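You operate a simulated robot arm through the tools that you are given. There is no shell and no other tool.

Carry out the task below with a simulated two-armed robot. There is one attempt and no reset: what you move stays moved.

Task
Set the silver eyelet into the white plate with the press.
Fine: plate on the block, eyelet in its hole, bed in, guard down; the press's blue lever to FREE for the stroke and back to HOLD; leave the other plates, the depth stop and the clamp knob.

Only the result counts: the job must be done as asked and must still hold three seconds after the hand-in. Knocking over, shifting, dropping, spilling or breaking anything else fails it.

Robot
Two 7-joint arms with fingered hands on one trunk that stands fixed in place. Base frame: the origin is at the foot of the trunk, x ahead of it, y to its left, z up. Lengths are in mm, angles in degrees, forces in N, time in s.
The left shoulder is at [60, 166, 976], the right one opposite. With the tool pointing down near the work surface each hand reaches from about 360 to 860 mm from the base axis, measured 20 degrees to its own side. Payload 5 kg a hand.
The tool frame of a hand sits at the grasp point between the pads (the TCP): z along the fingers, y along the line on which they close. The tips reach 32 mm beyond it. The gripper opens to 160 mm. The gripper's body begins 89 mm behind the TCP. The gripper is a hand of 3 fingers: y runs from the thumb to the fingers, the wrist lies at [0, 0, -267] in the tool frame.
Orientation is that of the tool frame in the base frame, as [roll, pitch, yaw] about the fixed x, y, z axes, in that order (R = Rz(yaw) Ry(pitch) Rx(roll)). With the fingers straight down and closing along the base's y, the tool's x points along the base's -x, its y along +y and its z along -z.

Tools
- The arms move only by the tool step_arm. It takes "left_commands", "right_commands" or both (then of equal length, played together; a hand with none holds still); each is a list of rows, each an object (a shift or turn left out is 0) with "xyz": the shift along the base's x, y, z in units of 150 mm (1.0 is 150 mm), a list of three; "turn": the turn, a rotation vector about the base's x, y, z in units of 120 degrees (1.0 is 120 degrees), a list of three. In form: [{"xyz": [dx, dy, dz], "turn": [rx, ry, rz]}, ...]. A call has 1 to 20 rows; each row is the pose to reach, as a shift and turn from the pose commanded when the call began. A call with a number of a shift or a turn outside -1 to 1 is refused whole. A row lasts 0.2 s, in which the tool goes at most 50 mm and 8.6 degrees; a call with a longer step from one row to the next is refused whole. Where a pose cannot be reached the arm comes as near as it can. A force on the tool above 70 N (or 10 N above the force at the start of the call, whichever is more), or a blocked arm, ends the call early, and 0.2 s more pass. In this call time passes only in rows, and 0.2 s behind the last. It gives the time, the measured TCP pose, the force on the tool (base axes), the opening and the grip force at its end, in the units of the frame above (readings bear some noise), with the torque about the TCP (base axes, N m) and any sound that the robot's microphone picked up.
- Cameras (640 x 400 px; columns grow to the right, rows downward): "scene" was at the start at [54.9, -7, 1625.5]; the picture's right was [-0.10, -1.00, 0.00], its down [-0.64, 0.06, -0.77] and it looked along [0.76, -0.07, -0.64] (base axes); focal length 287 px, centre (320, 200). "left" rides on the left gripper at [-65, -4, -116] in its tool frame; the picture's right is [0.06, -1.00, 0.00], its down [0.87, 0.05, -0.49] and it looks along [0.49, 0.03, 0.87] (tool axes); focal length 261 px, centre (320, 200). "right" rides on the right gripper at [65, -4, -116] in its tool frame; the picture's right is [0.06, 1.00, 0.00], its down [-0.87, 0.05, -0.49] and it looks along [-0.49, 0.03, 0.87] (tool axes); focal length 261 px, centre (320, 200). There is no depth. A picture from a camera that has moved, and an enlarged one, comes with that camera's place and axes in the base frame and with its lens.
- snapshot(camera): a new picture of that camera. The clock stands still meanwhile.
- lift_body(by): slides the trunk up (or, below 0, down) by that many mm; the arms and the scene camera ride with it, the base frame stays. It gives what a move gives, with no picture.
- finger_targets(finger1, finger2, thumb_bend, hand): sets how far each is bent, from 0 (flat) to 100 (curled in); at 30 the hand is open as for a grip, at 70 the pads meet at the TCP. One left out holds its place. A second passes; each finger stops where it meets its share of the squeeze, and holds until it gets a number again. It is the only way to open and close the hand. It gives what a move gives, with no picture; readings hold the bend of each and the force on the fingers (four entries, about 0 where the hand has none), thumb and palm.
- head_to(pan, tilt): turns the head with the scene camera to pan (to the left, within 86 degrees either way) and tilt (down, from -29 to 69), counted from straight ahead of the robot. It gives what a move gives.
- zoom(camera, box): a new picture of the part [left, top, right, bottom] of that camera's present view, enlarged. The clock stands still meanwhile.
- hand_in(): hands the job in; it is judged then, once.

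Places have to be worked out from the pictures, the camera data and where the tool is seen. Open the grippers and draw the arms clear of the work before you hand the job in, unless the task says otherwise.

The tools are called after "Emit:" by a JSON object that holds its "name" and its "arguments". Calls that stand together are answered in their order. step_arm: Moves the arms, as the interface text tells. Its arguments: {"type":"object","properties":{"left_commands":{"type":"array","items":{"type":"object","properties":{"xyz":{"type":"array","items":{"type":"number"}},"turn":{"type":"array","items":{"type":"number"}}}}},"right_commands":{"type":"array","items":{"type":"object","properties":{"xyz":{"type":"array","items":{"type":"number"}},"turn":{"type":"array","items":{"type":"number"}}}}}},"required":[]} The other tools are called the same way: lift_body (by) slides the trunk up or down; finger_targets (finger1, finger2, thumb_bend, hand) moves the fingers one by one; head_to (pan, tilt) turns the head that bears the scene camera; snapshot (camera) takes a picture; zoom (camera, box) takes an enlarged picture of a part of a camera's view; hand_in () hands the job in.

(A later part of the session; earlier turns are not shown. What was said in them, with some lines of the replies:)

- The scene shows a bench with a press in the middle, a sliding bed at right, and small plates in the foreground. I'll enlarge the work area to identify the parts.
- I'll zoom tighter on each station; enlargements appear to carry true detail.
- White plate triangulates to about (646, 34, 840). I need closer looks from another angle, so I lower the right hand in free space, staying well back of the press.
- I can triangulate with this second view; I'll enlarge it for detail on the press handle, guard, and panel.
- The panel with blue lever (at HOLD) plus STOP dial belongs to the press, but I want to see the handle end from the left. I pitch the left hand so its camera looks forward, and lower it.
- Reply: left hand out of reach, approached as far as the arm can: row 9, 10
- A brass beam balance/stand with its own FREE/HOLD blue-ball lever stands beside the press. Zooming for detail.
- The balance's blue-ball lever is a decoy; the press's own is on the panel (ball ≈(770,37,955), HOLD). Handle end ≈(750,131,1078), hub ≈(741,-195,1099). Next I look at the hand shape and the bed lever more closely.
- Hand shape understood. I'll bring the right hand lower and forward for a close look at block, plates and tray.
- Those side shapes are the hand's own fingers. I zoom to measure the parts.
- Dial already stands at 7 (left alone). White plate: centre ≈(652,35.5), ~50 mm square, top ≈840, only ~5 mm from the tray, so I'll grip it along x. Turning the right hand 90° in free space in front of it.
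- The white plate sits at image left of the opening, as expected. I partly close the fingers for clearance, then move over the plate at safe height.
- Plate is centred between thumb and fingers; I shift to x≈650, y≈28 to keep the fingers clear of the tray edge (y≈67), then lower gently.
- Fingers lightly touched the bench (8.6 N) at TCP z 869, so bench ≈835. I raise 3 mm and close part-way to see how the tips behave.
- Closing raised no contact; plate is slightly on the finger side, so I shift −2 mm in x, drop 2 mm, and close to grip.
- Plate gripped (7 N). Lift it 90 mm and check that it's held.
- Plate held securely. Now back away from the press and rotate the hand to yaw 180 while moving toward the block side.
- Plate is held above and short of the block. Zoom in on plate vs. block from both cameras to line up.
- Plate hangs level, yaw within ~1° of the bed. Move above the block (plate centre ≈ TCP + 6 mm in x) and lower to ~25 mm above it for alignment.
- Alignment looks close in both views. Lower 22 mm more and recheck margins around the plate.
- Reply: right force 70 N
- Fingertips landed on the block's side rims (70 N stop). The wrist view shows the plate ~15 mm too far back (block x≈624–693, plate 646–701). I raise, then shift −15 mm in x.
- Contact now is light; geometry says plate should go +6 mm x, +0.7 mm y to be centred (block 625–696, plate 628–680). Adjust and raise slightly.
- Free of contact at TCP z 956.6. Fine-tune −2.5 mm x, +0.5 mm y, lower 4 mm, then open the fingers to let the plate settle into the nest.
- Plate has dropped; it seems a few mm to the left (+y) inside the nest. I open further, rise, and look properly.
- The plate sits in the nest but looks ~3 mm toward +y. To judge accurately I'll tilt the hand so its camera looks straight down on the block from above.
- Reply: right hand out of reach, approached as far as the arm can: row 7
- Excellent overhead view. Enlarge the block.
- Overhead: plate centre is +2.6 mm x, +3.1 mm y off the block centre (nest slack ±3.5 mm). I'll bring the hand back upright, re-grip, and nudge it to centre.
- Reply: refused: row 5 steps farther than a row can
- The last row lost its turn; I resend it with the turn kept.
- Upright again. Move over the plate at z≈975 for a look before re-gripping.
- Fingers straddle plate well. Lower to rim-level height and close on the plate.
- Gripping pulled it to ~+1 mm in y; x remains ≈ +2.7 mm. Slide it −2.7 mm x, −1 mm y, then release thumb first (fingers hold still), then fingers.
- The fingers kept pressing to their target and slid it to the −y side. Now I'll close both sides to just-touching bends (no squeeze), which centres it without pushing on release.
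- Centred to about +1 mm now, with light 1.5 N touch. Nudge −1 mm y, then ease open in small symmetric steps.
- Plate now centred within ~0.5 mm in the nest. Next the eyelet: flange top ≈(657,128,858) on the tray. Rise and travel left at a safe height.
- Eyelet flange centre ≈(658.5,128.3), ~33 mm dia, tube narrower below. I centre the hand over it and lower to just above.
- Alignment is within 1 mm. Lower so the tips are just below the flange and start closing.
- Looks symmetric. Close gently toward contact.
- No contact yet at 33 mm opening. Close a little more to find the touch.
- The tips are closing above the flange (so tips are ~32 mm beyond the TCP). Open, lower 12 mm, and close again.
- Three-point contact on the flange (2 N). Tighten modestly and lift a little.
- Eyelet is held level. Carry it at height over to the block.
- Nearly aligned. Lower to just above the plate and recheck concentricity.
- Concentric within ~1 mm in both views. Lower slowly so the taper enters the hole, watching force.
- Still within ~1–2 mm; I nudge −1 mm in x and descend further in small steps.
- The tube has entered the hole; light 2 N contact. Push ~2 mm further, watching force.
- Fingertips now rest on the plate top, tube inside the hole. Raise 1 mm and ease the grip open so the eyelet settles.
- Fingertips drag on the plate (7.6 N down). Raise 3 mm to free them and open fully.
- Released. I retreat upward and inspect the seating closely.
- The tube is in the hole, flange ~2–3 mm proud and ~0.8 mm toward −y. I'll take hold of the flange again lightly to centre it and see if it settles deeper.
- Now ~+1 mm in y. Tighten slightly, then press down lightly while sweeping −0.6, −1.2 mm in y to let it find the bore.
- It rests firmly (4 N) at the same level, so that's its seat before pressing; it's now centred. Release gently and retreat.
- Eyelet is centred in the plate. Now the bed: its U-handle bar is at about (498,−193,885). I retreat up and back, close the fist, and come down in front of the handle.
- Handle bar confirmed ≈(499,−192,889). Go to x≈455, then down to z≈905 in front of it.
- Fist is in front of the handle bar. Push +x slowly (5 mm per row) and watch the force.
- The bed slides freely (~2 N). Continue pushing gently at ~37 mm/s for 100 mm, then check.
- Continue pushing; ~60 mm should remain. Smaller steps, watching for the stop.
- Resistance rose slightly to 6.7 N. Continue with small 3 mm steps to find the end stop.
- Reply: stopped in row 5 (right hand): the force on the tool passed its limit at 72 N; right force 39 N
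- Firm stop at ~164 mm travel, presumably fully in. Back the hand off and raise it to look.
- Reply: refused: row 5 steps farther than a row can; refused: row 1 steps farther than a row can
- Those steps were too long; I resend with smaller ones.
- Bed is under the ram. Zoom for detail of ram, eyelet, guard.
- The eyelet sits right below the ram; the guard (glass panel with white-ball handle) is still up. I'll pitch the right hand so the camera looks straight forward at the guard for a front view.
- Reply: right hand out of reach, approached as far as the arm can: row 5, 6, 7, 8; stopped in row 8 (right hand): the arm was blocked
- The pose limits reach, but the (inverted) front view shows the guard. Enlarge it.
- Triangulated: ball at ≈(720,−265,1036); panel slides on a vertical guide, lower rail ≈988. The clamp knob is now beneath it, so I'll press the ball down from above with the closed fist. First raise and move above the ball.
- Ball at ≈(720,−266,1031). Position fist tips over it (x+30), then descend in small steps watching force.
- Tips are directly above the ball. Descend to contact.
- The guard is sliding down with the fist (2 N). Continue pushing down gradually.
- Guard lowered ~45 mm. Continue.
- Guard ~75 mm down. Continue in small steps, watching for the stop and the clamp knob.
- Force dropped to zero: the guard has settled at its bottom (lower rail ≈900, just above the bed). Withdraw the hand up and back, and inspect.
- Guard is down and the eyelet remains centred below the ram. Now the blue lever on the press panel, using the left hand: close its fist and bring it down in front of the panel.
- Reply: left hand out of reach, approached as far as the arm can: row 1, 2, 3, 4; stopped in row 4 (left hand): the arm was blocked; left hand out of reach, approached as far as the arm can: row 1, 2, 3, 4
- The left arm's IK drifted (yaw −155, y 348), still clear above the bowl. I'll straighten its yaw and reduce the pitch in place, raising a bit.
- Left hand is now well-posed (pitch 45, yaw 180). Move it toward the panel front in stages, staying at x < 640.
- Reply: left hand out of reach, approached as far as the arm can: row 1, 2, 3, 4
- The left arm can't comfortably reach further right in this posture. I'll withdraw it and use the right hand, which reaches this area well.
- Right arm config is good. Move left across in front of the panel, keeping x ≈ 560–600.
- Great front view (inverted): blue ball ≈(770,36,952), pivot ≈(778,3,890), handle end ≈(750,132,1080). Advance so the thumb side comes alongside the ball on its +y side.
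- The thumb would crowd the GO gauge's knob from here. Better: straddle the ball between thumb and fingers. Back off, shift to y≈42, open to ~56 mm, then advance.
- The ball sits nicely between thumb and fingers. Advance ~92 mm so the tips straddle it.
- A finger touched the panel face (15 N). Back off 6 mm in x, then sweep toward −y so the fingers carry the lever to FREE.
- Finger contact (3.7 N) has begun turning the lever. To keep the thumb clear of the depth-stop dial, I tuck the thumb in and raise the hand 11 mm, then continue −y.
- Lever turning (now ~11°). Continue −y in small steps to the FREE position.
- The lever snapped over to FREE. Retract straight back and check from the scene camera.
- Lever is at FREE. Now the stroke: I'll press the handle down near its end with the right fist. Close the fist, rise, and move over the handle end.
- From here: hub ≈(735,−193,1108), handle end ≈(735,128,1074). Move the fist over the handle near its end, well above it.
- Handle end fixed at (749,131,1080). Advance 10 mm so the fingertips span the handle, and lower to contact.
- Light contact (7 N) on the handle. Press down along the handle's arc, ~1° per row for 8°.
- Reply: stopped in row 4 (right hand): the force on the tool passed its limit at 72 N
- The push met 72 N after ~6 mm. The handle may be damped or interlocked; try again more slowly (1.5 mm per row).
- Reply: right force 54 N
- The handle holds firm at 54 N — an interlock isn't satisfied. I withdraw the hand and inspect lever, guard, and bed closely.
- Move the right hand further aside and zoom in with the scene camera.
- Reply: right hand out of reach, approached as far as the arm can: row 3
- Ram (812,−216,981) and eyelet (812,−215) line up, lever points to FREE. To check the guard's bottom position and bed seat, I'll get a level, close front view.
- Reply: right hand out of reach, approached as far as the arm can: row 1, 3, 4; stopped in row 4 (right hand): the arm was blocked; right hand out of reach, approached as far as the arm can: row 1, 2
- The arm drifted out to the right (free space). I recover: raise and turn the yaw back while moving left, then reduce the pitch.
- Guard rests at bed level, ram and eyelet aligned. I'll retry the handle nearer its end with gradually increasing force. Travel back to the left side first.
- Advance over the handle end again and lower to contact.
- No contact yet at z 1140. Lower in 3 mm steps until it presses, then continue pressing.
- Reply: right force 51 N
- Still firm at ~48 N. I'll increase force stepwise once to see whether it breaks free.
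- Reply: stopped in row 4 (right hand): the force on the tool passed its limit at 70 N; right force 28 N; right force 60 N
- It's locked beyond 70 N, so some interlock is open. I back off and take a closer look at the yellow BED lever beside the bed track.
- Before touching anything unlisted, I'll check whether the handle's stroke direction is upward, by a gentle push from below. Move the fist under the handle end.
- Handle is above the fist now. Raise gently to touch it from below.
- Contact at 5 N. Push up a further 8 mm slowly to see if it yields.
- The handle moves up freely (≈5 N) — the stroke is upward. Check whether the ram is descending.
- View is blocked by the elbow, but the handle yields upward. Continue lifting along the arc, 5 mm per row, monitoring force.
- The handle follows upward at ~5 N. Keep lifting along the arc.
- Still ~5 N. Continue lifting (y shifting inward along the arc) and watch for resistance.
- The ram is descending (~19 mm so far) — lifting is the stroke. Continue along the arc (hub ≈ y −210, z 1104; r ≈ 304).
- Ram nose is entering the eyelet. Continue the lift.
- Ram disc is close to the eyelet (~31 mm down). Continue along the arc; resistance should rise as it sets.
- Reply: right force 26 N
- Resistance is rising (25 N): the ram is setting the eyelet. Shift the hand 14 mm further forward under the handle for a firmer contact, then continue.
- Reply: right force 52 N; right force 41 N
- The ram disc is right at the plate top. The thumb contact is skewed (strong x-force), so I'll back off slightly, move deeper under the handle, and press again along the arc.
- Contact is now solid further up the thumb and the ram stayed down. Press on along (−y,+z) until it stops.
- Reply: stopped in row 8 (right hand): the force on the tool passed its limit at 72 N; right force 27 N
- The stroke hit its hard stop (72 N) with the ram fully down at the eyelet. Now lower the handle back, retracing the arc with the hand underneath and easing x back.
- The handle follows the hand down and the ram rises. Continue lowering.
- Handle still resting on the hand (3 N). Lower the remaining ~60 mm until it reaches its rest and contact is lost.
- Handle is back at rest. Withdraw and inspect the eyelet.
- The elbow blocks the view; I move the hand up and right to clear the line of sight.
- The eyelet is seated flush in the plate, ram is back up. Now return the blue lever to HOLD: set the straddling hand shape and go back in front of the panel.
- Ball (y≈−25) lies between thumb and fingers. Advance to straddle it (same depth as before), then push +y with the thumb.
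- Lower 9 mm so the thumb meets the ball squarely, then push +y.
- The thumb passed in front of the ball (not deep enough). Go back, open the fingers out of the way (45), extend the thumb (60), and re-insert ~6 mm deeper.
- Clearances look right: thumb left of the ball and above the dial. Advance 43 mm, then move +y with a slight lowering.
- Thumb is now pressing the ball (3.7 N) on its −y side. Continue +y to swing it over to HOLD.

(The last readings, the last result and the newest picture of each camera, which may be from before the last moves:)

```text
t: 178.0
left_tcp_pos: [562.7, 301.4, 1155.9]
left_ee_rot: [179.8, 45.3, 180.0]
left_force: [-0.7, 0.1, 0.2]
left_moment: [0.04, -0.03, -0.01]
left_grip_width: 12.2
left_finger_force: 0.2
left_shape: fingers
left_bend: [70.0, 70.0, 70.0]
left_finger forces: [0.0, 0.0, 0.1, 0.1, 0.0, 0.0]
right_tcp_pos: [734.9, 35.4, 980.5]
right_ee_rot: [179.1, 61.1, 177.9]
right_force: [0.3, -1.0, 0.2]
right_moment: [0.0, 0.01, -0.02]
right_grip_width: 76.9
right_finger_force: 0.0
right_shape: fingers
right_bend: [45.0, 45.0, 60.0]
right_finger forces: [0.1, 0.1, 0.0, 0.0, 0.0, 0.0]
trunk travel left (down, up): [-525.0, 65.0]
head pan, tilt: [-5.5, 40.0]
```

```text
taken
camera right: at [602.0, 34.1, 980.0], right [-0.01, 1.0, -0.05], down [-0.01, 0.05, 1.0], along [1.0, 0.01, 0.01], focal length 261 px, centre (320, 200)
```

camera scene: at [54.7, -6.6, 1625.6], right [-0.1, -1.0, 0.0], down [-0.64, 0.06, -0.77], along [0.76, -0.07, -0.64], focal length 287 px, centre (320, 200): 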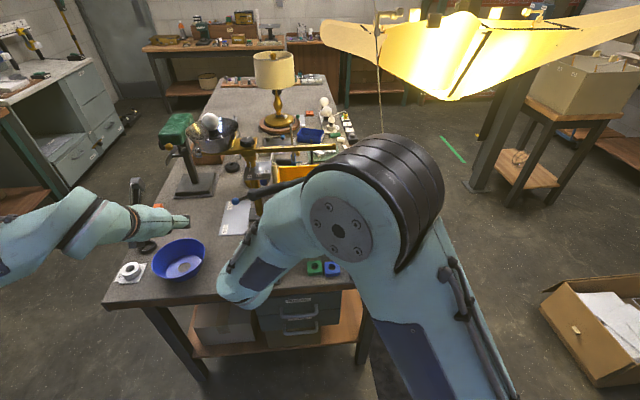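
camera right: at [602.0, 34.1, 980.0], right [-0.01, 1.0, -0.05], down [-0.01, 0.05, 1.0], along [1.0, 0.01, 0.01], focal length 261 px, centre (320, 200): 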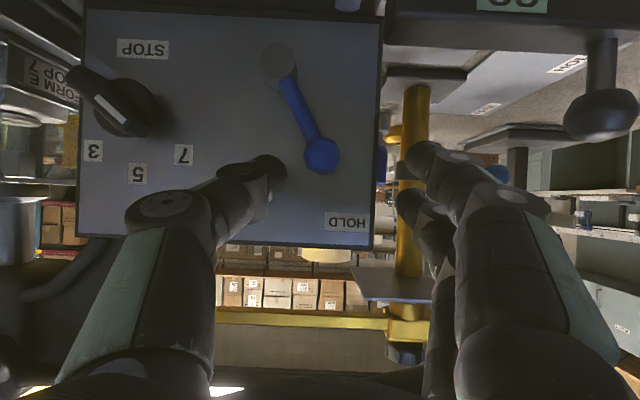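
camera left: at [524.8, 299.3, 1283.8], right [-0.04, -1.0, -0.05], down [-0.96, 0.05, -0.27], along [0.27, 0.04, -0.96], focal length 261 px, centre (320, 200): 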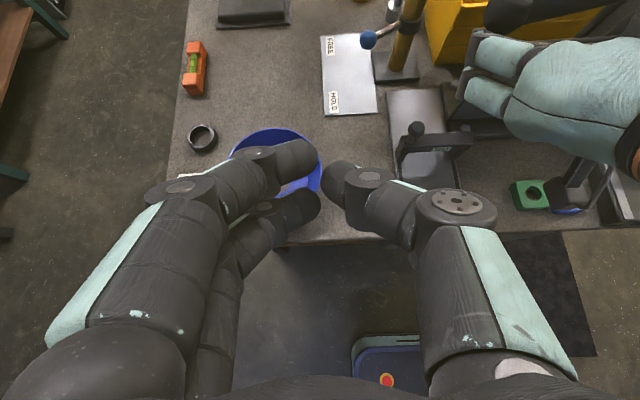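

The lever snapped to HOLD. Retract straight back and then draw the arm clear.

Emit:
{"name": "step_arm", "arguments": {"right_commands": [{"xyz": [-0.2, 0, 0]}, {"xyz": [-0.5, 0, 0.02]}, {"xyz": [-0.8, -0.05, 0.05]}, {"xyz": [-0.9, -0.15, 0.3]}, {"xyz": [-0.9, -0.3, 0.55]}, {"xyz": [-0.9, -0.5, 0.8]}, {"xyz": [-0.9, -0.75, 0.95]}, {"xyz": [-0.9, -1.0, 1.0]}]}}

Emit:
{"name": "step_arm", "arguments": {"right_commands": [{"xyz": [0, -0.3, 0.05]}, {"xyz": [0, -0.6, 0.1]}, {"xyz": [0, -0.9, 0.1]}, {"xyz": [0, -1.0, 0.1]}]}}

Emit:
{"name": "finger_targets", "arguments": {"hand": "right", "finger1": 30, "finger2": 30, "thumb_bend": 30}}

Emit:
{"name": "snapshot", "arguments": {"camera": "scene"}}

```text
t: 179.8
left_tcp_pos: [562.3, 299.8, 1156.7]
left_ee_rot: [179.7, 45.3, 179.9]
left_force: [-1.1, 0.1, 1.0]
left_moment: [-0.01, 0.02, 0.02]
left_grip_width: 12.2
left_finger_force: 0.0
left_shape: fingers
left_bend: [70.0, 70.0, 70.0]
left_finger forces: [0.0, 0.1, 0.1, 0.0, 0.1, 0.0]
right_tcp_pos: [601.2, -115.5, 1131.7]
right_ee_rot: [178.9, 61.0, 177.8]
right_force: [0.3, 0.3, 0.7]
right_moment: [0.02, -0.01, 0.0]
right_grip_width: 77.0
right_finger_force: 0.0
right_shape: fingers
right_bend: [45.0, 45.0, 60.0]
right_finger forces: [0.0, 0.0, 0.1, 0.0, 0.0, 0.1]
trunk travel left (down, up): [-525.0, 65.0]
head pan, tilt: [-5.5, 40.0]
```

```text
t: 180.8
left_tcp_pos: [563.5, 299.7, 1156.1]
left_ee_rot: [179.7, 45.4, 179.9]
left_force: [-0.2, -0.1, 0.2]
left_moment: [-0.06, 0.05, 0.01]
left_grip_width: 12.5
left_finger_force: 0.1
left_shape: fingers
left_bend: [70.0, 70.0, 70.0]
left_finger forces: [0.0, 0.0, 0.0, 0.0, 0.1, 0.1]
right_tcp_pos: [600.4, -263.0, 1146.4]
right_ee_rot: [179.0, 61.1, 177.8]
right_force: [0.5, -0.6, 0.5]
right_moment: [0.0, 0.02, -0.02]
right_grip_width: 77.0
right_finger_force: 0.2
right_shape: fingers
right_bend: [45.0, 45.0, 60.0]
right_finger forces: [0.1, 0.0, 0.0, 0.0, 0.0, 0.1]
trunk travel left (down, up): [-525.0, 65.0]
head pan, tilt: [-5.5, 40.0]
```

```text
t: 181.8
left_tcp_pos: [562.3, 299.5, 1155.2]
left_ee_rot: [179.8, 45.3, 179.9]
left_force: [-0.7, -0.4, -0.6]
left_moment: [0.04, 0.01, 0.01]
left_grip_width: 12.2
left_finger_force: 0.1
left_shape: fingers
left_bend: [70.0, 70.0, 70.0]
left_finger forces: [0.0, 0.0, 0.0, 0.0, 0.0, 0.0]
right_tcp_pos: [600.2, -264.9, 1145.9]
right_ee_rot: [179.1, 61.1, 177.9]
right_force: [-0.7, -0.3, -0.4]
right_moment: [-0.03, -0.01, -0.01]
right_grip_width: 167.5
right_finger_force: 0.0
right_shape: fingers
right_bend: [30.0, 30.0, 30.0]
right_finger forces: [0.0, 0.1, 0.1, 0.0, 0.0, 0.0]
trunk travel left (down, up): [-525.0, 65.0]
head pan, tilt: [-5.5, 40.0]
```

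```text
taken
camera scene: at [54.9, -6.2, 1625.5], right [-0.1, -1.0, 0.0], down [-0.64, 0.06, -0.77], along [0.76, -0.07, -0.64], focal length 287 px, centre (320, 200)
```

scene: 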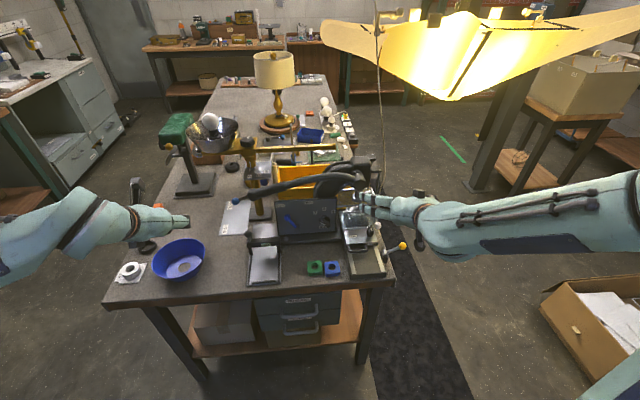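

Open the left hand, and draw the right arm further up and away; then inspect everything.

Emit:
{"name": "finger_targets", "arguments": {"hand": "left", "finger1": 30, "finger2": 30, "thumb_bend": 30}}

Emit:
{"name": "step_arm", "arguments": {"right_commands": [{"xyz": [-0.1, 0, 0.25]}, {"xyz": [-0.2, -0.05, 0.5]}, {"xyz": [-0.3, -0.1, 0.75]}, {"xyz": [-0.4, -0.15, 0.95]}]}}

Emit:
{"name": "snapshot", "arguments": {"camera": "scene"}}

Emit:
{"name": "zoom", "arguments": {"camera": "scene", "box": [260, 170, 400, 290]}}

Emit:
{"name": "zoom", "arguments": {"camera": "scene", "box": [340, 195, 385, 245]}}

Emit:
{"name": "zoom", "arguments": {"camera": "scene", "box": [220, 150, 350, 290]}}

```text
t: 182.8
left_tcp_pos: [563.0, 300.5, 1156.6]
left_ee_rot: [179.7, 45.3, 180.0]
left_force: [0.6, 0.5, 0.0]
left_moment: [-0.02, 0.01, 0.01]
left_grip_width: 167.1
left_finger_force: 0.0
left_shape: fingers
left_bend: [30.0, 30.0, 30.0]
left_finger forces: [0.0, 0.0, 0.1, 0.0, 0.0, 0.0]
right_tcp_pos: [600.1, -263.7, 1146.4]
right_ee_rot: [179.1, 61.1, 177.9]
right_force: [0.0, 0.1, -0.1]
right_moment: [0.0, 0.02, 0.02]
right_grip_width: 167.5
right_finger_force: 0.0
right_shape: fingers
right_bend: [30.0, 30.0, 30.0]
right_finger forces: [0.0, 0.0, 0.1, 0.0, 0.0, 0.0]
trunk travel left (down, up): [-525.0, 65.0]
head pan, tilt: [-5.5, 40.0]
```

```text
t: 183.8
left_tcp_pos: [560.6, 300.4, 1155.6]
left_ee_rot: [179.7, 45.4, 179.9]
left_force: [0.1, -0.4, -0.1]
left_moment: [0.02, -0.01, -0.01]
left_grip_width: 167.5
left_finger_force: 0.0
left_shape: fingers
left_bend: [30.0, 30.0, 30.0]
left_finger forces: [0.1, 0.0, 0.0, 0.0, 0.1, 0.0]
right_tcp_pos: [540.7, -287.9, 1290.4]
right_ee_rot: [-180.0, 61.4, 178.8]
right_force: [0.0, 0.2, 0.3]
right_moment: [0.0, -0.03, -0.03]
right_grip_width: 167.2
right_finger_force: 0.0
right_shape: fingers
right_bend: [30.0, 30.0, 30.0]
right_finger forces: [0.1, 0.0, 0.1, 0.0, 0.1, 0.1]
trunk travel left (down, up): [-525.0, 65.0]
head pan, tilt: [-5.5, 40.0]
```

```text
taken
camera scene: at [54.3, -6.7, 1625.5], right [-0.1, -1.0, 0.0], down [-0.64, 0.06, -0.77], along [0.76, -0.07, -0.64], focal length 287 px, centre (320, 200)
```

scene: 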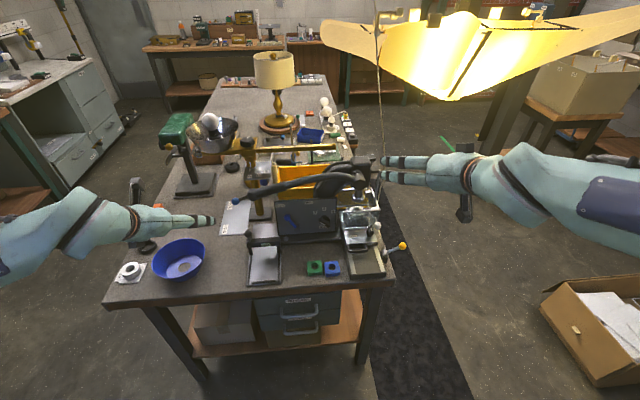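

```text
3.33 times, centred on (330, 230) of scene
camera zoom: at [54.3, -6.7, 1625.5], right [-0.1, -1.0, 0.0], down [-0.64, 0.06, -0.77], along [0.76, -0.07, -0.64], focal length 957 px, centre (287, 100)
```

zoom: 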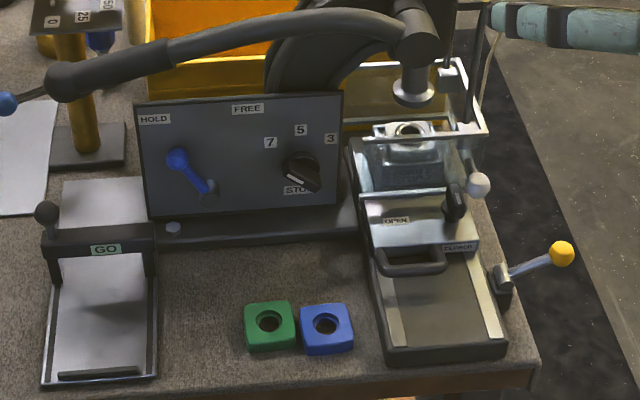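

```text
8.00 times, centred on (362, 220) of scene
camera zoom: at [54.3, -6.7, 1625.5], right [-0.1, -1.0, 0.0], down [-0.64, 0.06, -0.77], along [0.76, -0.07, -0.64], focal length 2297 px, centre (-20, 40)
```

zoom: 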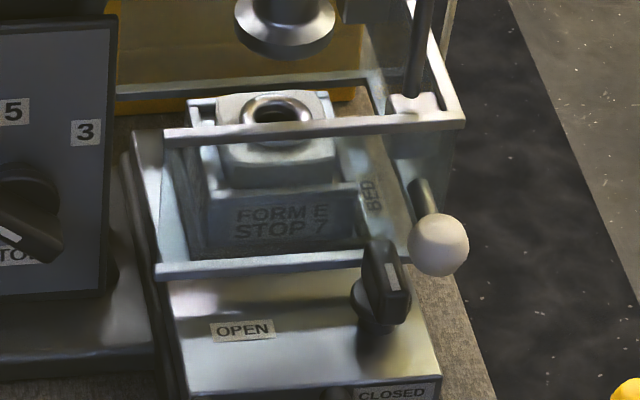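

```text
2.86 times, centred on (285, 220) of scene
camera zoom: at [54.3, -6.7, 1625.5], right [-0.1, -1.0, 0.0], down [-0.64, 0.06, -0.77], along [0.76, -0.07, -0.64], focal length 820 px, centre (420, 143)
```

zoom: 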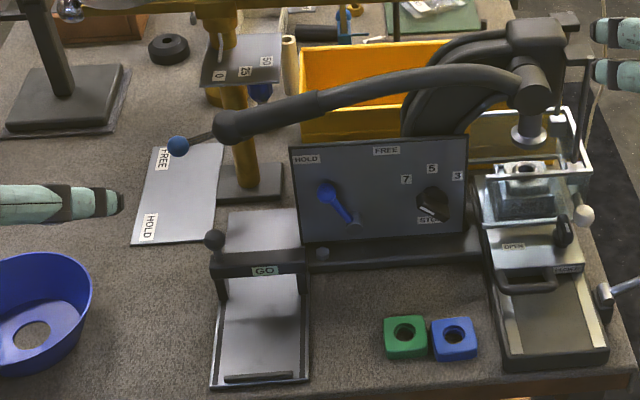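

All as required: eyelet set flush, lever at HOLD, guard down, bed in, dial still at 7, other plates untouched. Draw the left arm up and clear, and do a final check of its side.

Emit:
{"name": "step_arm", "arguments": {"left_commands": [{"xyz": [-0.1, 0.1, 0.2]}, {"xyz": [-0.2, 0.2, 0.4]}, {"xyz": [-0.3, 0.3, 0.6]}, {"xyz": [-0.35, 0.35, 0.8]}]}}

Emit:
{"name": "snapshot", "arguments": {"camera": "scene"}}

Emit:
{"name": "zoom", "arguments": {"camera": "scene", "box": [100, 130, 280, 310]}}

Emit:
{"name": "zoom", "arguments": {"camera": "scene", "box": [350, 200, 375, 225]}}

```text
t: 184.8
left_tcp_pos: [509.4, 350.5, 1275.9]
left_ee_rot: [179.7, 45.3, 179.7]
left_force: [0.2, -1.0, 1.1]
left_moment: [0.03, 0.0, 0.01]
left_grip_width: 167.9
left_finger_force: 0.1
left_shape: fingers
left_bend: [30.0, 30.0, 30.0]
left_finger forces: [0.1, 0.0, 0.0, 0.0, 0.0, 0.0]
right_tcp_pos: [539.6, -287.9, 1289.5]
right_ee_rot: [179.0, 61.2, 177.8]
right_force: [-0.2, -0.2, 0.5]
right_moment: [0.02, 0.02, -0.02]
right_grip_width: 167.9
right_finger_force: 0.1
right_shape: fingers
right_bend: [30.0, 30.0, 30.0]
right_finger forces: [0.0, 0.1, 0.0, 0.1, 0.1, 0.0]
trunk travel left (down, up): [-525.0, 65.0]
head pan, tilt: [-5.5, 40.0]
```

```text
taken
camera scene: at [54.6, -6.9, 1625.5], right [-0.1, -1.0, 0.0], down [-0.64, 0.06, -0.77], along [0.76, -0.07, -0.64], focal length 287 px, centre (320, 200)
```

scene: 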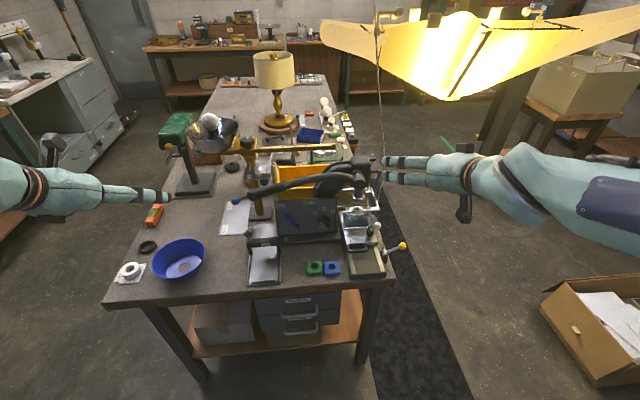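

```text
2.22 times, centred on (190, 220) of scene
camera zoom: at [54.6, -6.9, 1625.5], right [-0.1, -1.0, 0.0], down [-0.64, 0.06, -0.77], along [0.76, -0.07, -0.64], focal length 638 px, centre (609, 156)
```

zoom: 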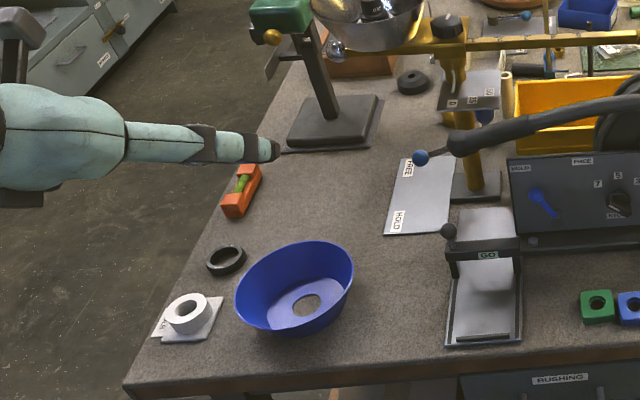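

```text
16.00 times, centred on (362, 212) of scene
camera zoom: at [54.6, -6.9, 1625.5], right [-0.1, -1.0, 0.0], down [-0.64, 0.06, -0.77], along [0.76, -0.07, -0.64], focal length 4594 px, centre (-360, 0)
```

zoom: 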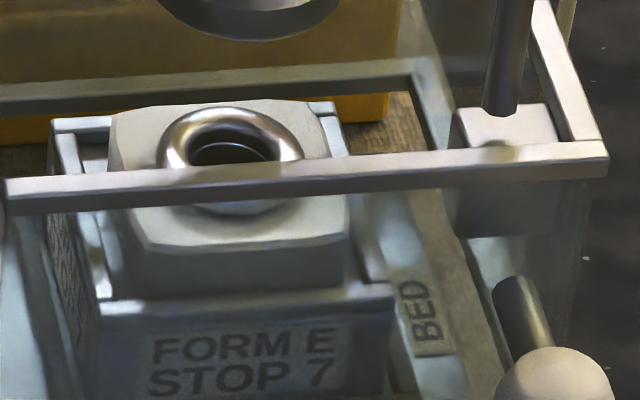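

The eyelet's flange sits flush on the white plate, the surroundings look as they did at the start, and both arms are clear with hands open. Handing in.

Emit:
{"name": "hand_in", "arguments": {}}

```text
The job is handed in.
```

The silver eyelet is set in the white plate, and I've handed the job in. In the last pictures its flange sits flush on the plate.

- **Press:** the bed is in and the guard is down. The ram is back up and the handle is at rest. The press's blue lever is back at HOLD.
- **Left alone:** the green and blue plates, the depth stop (still at 7) and the clamp knob. I didn't touch the other blue-ball lever on the brass stand.
- **Wrong-way pushes:** I first tried pressing the handle down and pushed against it several times, up to about 72 N. It didn't move, because the stroke is made by lifting the handle. Lifted, it ran to a hard stop.
- **Other contacts:** while I was placing the plate, the fingertips pressed on the block's rims at 70 N. A finger also touched the lever panel at about 15 N. Nothing looks shifted or damaged in the final pictures.

Both hands are open and both arms are clear of the work.
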